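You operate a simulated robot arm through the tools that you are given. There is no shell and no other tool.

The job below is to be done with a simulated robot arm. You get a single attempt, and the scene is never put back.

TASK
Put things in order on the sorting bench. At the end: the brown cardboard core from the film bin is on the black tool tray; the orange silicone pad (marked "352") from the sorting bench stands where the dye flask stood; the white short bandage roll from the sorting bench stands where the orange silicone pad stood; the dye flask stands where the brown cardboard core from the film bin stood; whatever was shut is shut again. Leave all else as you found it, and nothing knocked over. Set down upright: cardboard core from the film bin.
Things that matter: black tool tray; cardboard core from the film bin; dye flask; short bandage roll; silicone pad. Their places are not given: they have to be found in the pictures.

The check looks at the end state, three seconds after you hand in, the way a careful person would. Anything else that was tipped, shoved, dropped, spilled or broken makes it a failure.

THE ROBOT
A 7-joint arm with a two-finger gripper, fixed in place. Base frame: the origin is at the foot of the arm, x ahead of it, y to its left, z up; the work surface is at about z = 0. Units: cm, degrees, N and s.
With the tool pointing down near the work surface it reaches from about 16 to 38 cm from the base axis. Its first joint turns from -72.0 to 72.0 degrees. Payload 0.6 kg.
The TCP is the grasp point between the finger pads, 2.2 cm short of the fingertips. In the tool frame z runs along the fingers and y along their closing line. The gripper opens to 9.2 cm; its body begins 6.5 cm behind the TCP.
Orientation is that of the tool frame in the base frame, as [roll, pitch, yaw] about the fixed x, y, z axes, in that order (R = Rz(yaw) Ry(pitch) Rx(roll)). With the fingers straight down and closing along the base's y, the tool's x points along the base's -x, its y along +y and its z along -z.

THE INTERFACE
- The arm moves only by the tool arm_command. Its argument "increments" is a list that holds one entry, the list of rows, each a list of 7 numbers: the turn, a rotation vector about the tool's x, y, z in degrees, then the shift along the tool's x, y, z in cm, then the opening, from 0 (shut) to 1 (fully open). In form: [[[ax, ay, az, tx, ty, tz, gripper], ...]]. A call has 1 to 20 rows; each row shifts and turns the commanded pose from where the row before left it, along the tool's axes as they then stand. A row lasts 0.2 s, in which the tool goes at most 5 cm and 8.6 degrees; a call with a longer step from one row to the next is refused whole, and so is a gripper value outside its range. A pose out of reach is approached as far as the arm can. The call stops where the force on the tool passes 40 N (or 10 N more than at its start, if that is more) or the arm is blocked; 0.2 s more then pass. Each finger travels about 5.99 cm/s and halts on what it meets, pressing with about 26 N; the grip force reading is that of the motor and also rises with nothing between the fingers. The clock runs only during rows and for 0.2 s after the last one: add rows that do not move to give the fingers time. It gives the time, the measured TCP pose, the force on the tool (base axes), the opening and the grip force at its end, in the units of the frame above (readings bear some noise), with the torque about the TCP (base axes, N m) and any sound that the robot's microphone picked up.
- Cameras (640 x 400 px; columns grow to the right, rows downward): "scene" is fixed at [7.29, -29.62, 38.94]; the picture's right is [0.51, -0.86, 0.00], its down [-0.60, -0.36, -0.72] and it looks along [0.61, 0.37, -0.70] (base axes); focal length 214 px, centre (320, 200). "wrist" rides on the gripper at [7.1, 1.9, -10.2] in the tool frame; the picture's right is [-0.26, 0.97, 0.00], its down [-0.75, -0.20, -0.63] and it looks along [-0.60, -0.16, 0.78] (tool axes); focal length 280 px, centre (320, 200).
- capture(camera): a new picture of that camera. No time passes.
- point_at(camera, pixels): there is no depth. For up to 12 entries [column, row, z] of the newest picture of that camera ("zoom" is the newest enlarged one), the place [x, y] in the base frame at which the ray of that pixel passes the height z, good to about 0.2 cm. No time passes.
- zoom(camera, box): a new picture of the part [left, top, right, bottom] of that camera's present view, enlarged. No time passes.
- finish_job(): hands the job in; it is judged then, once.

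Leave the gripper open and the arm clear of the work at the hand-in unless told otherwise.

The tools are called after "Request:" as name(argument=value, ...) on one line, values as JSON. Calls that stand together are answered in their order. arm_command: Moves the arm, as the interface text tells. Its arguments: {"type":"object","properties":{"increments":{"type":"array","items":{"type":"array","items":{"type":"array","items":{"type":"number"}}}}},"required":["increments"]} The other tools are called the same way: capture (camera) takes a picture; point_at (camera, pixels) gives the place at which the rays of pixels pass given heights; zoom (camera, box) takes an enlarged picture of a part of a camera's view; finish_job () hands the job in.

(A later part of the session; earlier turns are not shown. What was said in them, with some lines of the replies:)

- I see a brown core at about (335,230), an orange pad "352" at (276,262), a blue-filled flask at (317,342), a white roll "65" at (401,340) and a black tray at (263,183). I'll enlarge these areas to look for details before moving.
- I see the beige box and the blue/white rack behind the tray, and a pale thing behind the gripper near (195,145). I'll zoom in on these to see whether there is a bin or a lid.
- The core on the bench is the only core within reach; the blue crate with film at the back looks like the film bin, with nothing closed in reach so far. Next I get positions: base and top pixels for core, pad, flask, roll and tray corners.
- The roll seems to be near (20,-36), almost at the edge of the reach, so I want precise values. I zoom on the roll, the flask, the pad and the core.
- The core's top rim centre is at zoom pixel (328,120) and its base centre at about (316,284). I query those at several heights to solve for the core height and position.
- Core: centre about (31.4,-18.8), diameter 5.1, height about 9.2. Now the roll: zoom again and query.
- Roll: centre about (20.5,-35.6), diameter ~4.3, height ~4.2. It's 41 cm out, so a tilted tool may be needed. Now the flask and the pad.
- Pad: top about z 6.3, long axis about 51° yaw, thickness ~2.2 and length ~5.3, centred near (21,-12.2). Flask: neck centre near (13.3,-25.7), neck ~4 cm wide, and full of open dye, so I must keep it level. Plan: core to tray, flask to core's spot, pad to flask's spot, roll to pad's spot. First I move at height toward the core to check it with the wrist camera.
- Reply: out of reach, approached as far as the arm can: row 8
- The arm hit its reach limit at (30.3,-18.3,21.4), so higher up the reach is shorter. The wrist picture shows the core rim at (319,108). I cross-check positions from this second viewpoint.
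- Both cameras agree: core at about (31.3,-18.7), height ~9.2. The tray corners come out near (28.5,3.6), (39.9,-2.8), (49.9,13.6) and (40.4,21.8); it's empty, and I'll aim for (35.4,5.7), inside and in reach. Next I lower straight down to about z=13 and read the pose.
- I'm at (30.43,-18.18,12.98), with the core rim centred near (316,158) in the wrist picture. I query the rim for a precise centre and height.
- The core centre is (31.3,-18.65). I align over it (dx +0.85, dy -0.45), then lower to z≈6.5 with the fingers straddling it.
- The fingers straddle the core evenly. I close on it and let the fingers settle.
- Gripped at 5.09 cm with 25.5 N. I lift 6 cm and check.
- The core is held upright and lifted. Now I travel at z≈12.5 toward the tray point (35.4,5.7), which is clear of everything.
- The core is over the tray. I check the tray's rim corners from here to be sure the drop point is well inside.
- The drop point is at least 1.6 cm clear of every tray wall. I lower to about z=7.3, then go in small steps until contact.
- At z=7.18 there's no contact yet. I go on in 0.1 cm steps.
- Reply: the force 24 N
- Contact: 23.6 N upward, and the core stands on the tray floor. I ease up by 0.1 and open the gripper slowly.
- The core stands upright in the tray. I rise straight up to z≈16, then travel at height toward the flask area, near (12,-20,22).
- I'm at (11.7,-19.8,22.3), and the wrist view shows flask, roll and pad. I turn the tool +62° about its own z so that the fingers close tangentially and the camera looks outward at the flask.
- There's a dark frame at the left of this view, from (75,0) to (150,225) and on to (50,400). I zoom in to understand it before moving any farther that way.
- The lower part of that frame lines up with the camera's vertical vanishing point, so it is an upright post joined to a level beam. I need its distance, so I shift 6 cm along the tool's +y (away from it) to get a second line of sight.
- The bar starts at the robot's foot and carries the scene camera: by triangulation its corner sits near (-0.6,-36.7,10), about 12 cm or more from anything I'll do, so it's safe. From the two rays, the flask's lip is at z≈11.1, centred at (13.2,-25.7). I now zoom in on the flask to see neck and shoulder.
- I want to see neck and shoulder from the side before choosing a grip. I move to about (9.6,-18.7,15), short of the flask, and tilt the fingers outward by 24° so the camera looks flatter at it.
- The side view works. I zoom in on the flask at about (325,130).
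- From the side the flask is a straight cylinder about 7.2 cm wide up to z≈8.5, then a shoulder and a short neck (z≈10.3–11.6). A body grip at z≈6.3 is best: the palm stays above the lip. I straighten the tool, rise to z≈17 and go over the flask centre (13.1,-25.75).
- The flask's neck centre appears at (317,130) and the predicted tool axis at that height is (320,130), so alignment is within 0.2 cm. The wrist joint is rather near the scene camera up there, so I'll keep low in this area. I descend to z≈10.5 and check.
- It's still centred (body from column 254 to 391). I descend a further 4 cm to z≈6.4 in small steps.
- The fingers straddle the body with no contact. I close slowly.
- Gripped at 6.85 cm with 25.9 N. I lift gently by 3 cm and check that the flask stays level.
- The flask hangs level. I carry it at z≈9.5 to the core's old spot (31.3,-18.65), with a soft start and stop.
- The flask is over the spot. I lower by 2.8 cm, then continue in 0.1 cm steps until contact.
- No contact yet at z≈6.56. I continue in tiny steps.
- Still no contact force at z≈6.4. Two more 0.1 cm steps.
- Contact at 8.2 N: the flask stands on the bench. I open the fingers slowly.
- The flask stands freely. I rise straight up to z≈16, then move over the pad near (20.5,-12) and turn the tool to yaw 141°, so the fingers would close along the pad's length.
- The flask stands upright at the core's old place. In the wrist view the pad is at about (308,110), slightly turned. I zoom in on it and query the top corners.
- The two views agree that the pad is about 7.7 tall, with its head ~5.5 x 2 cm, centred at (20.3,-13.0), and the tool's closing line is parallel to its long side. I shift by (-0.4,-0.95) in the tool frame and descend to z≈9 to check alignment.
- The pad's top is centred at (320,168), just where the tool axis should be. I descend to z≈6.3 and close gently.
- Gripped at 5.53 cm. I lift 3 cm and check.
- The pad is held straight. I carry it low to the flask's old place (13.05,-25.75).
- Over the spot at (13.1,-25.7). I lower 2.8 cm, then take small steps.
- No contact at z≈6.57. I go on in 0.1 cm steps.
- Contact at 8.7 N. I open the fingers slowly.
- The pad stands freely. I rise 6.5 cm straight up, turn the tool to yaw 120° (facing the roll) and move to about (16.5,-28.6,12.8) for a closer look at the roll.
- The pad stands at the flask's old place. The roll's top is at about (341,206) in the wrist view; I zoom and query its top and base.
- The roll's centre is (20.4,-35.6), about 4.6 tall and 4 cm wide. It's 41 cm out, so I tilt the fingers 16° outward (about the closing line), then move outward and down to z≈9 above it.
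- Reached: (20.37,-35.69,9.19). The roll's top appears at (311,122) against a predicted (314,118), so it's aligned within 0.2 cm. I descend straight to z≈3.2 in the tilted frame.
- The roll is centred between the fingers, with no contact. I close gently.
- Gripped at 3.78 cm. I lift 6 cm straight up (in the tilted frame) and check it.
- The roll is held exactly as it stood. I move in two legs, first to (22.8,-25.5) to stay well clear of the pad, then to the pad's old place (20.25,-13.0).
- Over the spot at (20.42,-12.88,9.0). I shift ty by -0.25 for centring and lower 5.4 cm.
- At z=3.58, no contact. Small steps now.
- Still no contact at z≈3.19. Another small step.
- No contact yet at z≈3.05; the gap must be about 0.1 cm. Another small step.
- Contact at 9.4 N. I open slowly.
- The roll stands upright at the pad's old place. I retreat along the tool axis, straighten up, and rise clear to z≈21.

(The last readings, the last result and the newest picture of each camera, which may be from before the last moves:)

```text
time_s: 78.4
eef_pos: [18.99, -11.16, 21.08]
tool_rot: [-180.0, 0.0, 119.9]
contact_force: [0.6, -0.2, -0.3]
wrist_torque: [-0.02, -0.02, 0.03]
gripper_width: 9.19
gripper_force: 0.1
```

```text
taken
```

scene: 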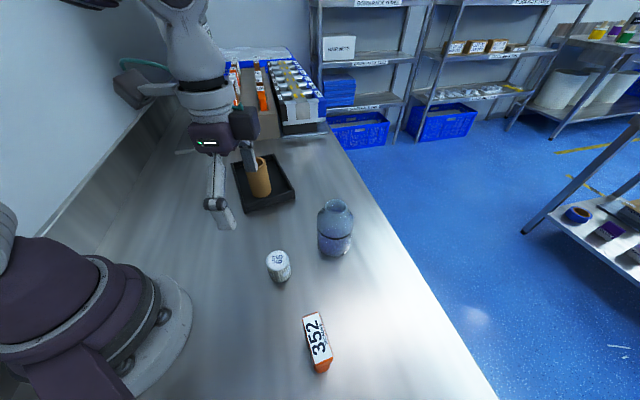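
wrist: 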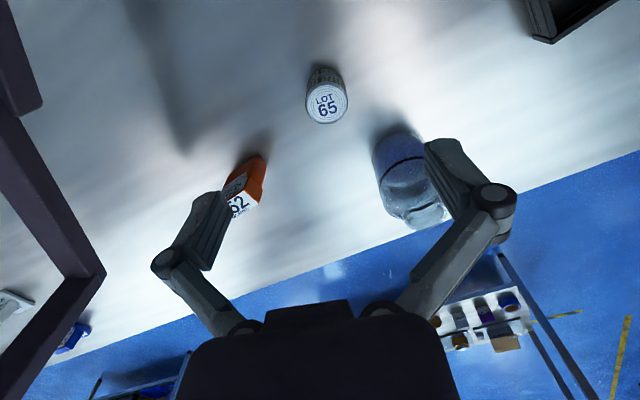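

All four items look upright and placed. I zoom in for a last check of positions and whether everything stands straight.

Request:
zoom(camera="scene", box=[220, 190, 400, 390])

Request:
point_at(camera="scene", pixels=[[318, 337, 7.7], [303, 317, 7.7], [321, 312, 7.7], [333, 357, 7.7], [313, 362, 7.7], [279, 259, 4.6], [335, 208, 11.5], [280, 278, 0], [336, 246, 0], [259, 164, 9.7]])

Request:
zoom(camera="scene", box=[200, 120, 340, 220])

```text
2.00 times, centred on (310, 290) of scene
```

zoom: 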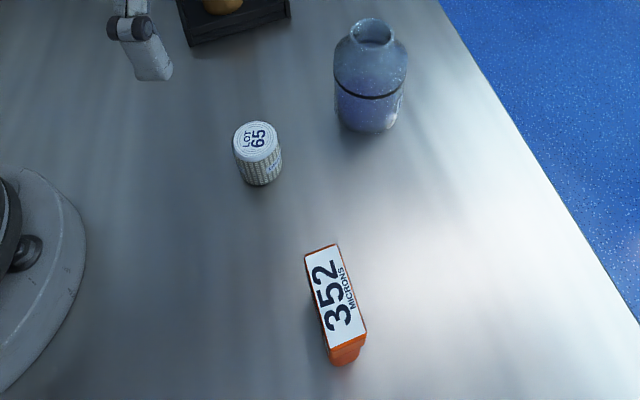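

```text
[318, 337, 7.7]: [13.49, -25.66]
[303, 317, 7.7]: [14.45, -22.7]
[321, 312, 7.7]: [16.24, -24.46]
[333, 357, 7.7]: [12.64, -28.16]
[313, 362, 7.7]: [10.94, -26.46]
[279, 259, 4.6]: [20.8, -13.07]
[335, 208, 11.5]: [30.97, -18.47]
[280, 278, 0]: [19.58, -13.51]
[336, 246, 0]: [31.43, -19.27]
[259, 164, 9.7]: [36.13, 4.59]
```

```text
4.00 times, centred on (270, 170) of scene
```

zoom: 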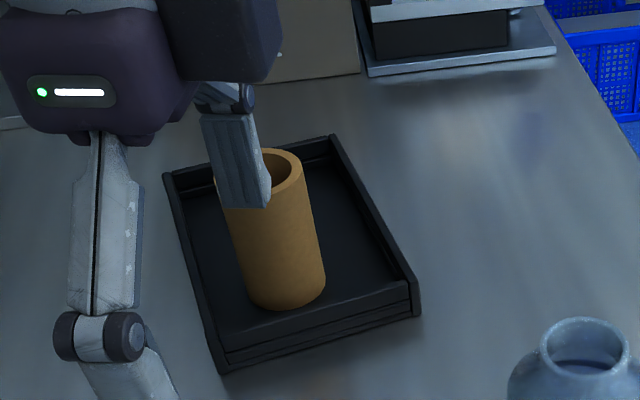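

The core stands upright in the tray, the flask at the core's old spot, the pad at the flask's spot and the roll at the pad's spot; nothing else has moved. I move the open gripper a bit farther away from the objects before handing in.

Request:
arm_command(increments=[[[0, 0, 0, 1.4, 1.05, -0.4, 1], [0, 0, 0, 1.4, 1.05, -0.4, 1], [0, 0, 0, 1.4, 1.05, -0.4, 1], [0, 0, 0, 1.4, 1.05, -0.4, 1], [0, 0, 0, 1.4, 1.05, -0.4, 1], [0, 0, 0, 0, 0, 0, 1], [0, 0, 0, 0, 0, 0, 1]]])

Request:
capture(camera="scene")

```text
time_s: 80.0
eef_pos: [20.06, -2.44, 22.88]
tool_rot: [180.0, 0.0, 119.9]
contact_force: [0.2, -0.4, -0.7]
wrist_torque: [0.0, 0.0, -0.01]
gripper_width: 9.22
gripper_force: 0.1
```

```text
taken
```

scene: 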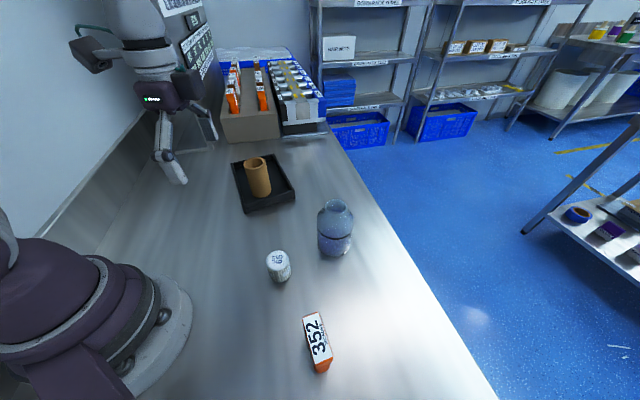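

The picture shows all items upright and in place, with the gripper open and the arm clear. I hand the job in.

Request:
finish_job()

```text
The job is handed in.
```

The job is done and handed in. In the last picture all four items were upright in their new places. I don't have the check's result.

| Item | Now stands | About (x, y) in cm |
|---|---|---|
| Brown cardboard core | upright on the black tool tray, clear of its walls | (35.5, 5.7) |
| Dye flask | where the core stood | (31.3, -18.6) |
| Orange silicone pad "352" | where the flask stood | (13.1, -25.7) |
| White bandage roll | where the pad stood | (20.2, -13.0) |

- **Accuracy:** from the camera readings, each item is within about half a centimetre of the spot it was meant for.
- **Which core:** the only cardboard core in reach was the one standing on the bench, so I took it as the one "from the film bin".
- **Pad direction:** the pad faces the same way as before.
- **Nothing disturbed:** I opened nothing, so nothing needed shutting again. I saw no spill and nothing else moved. The gripper is open and the arm is clear of the work.
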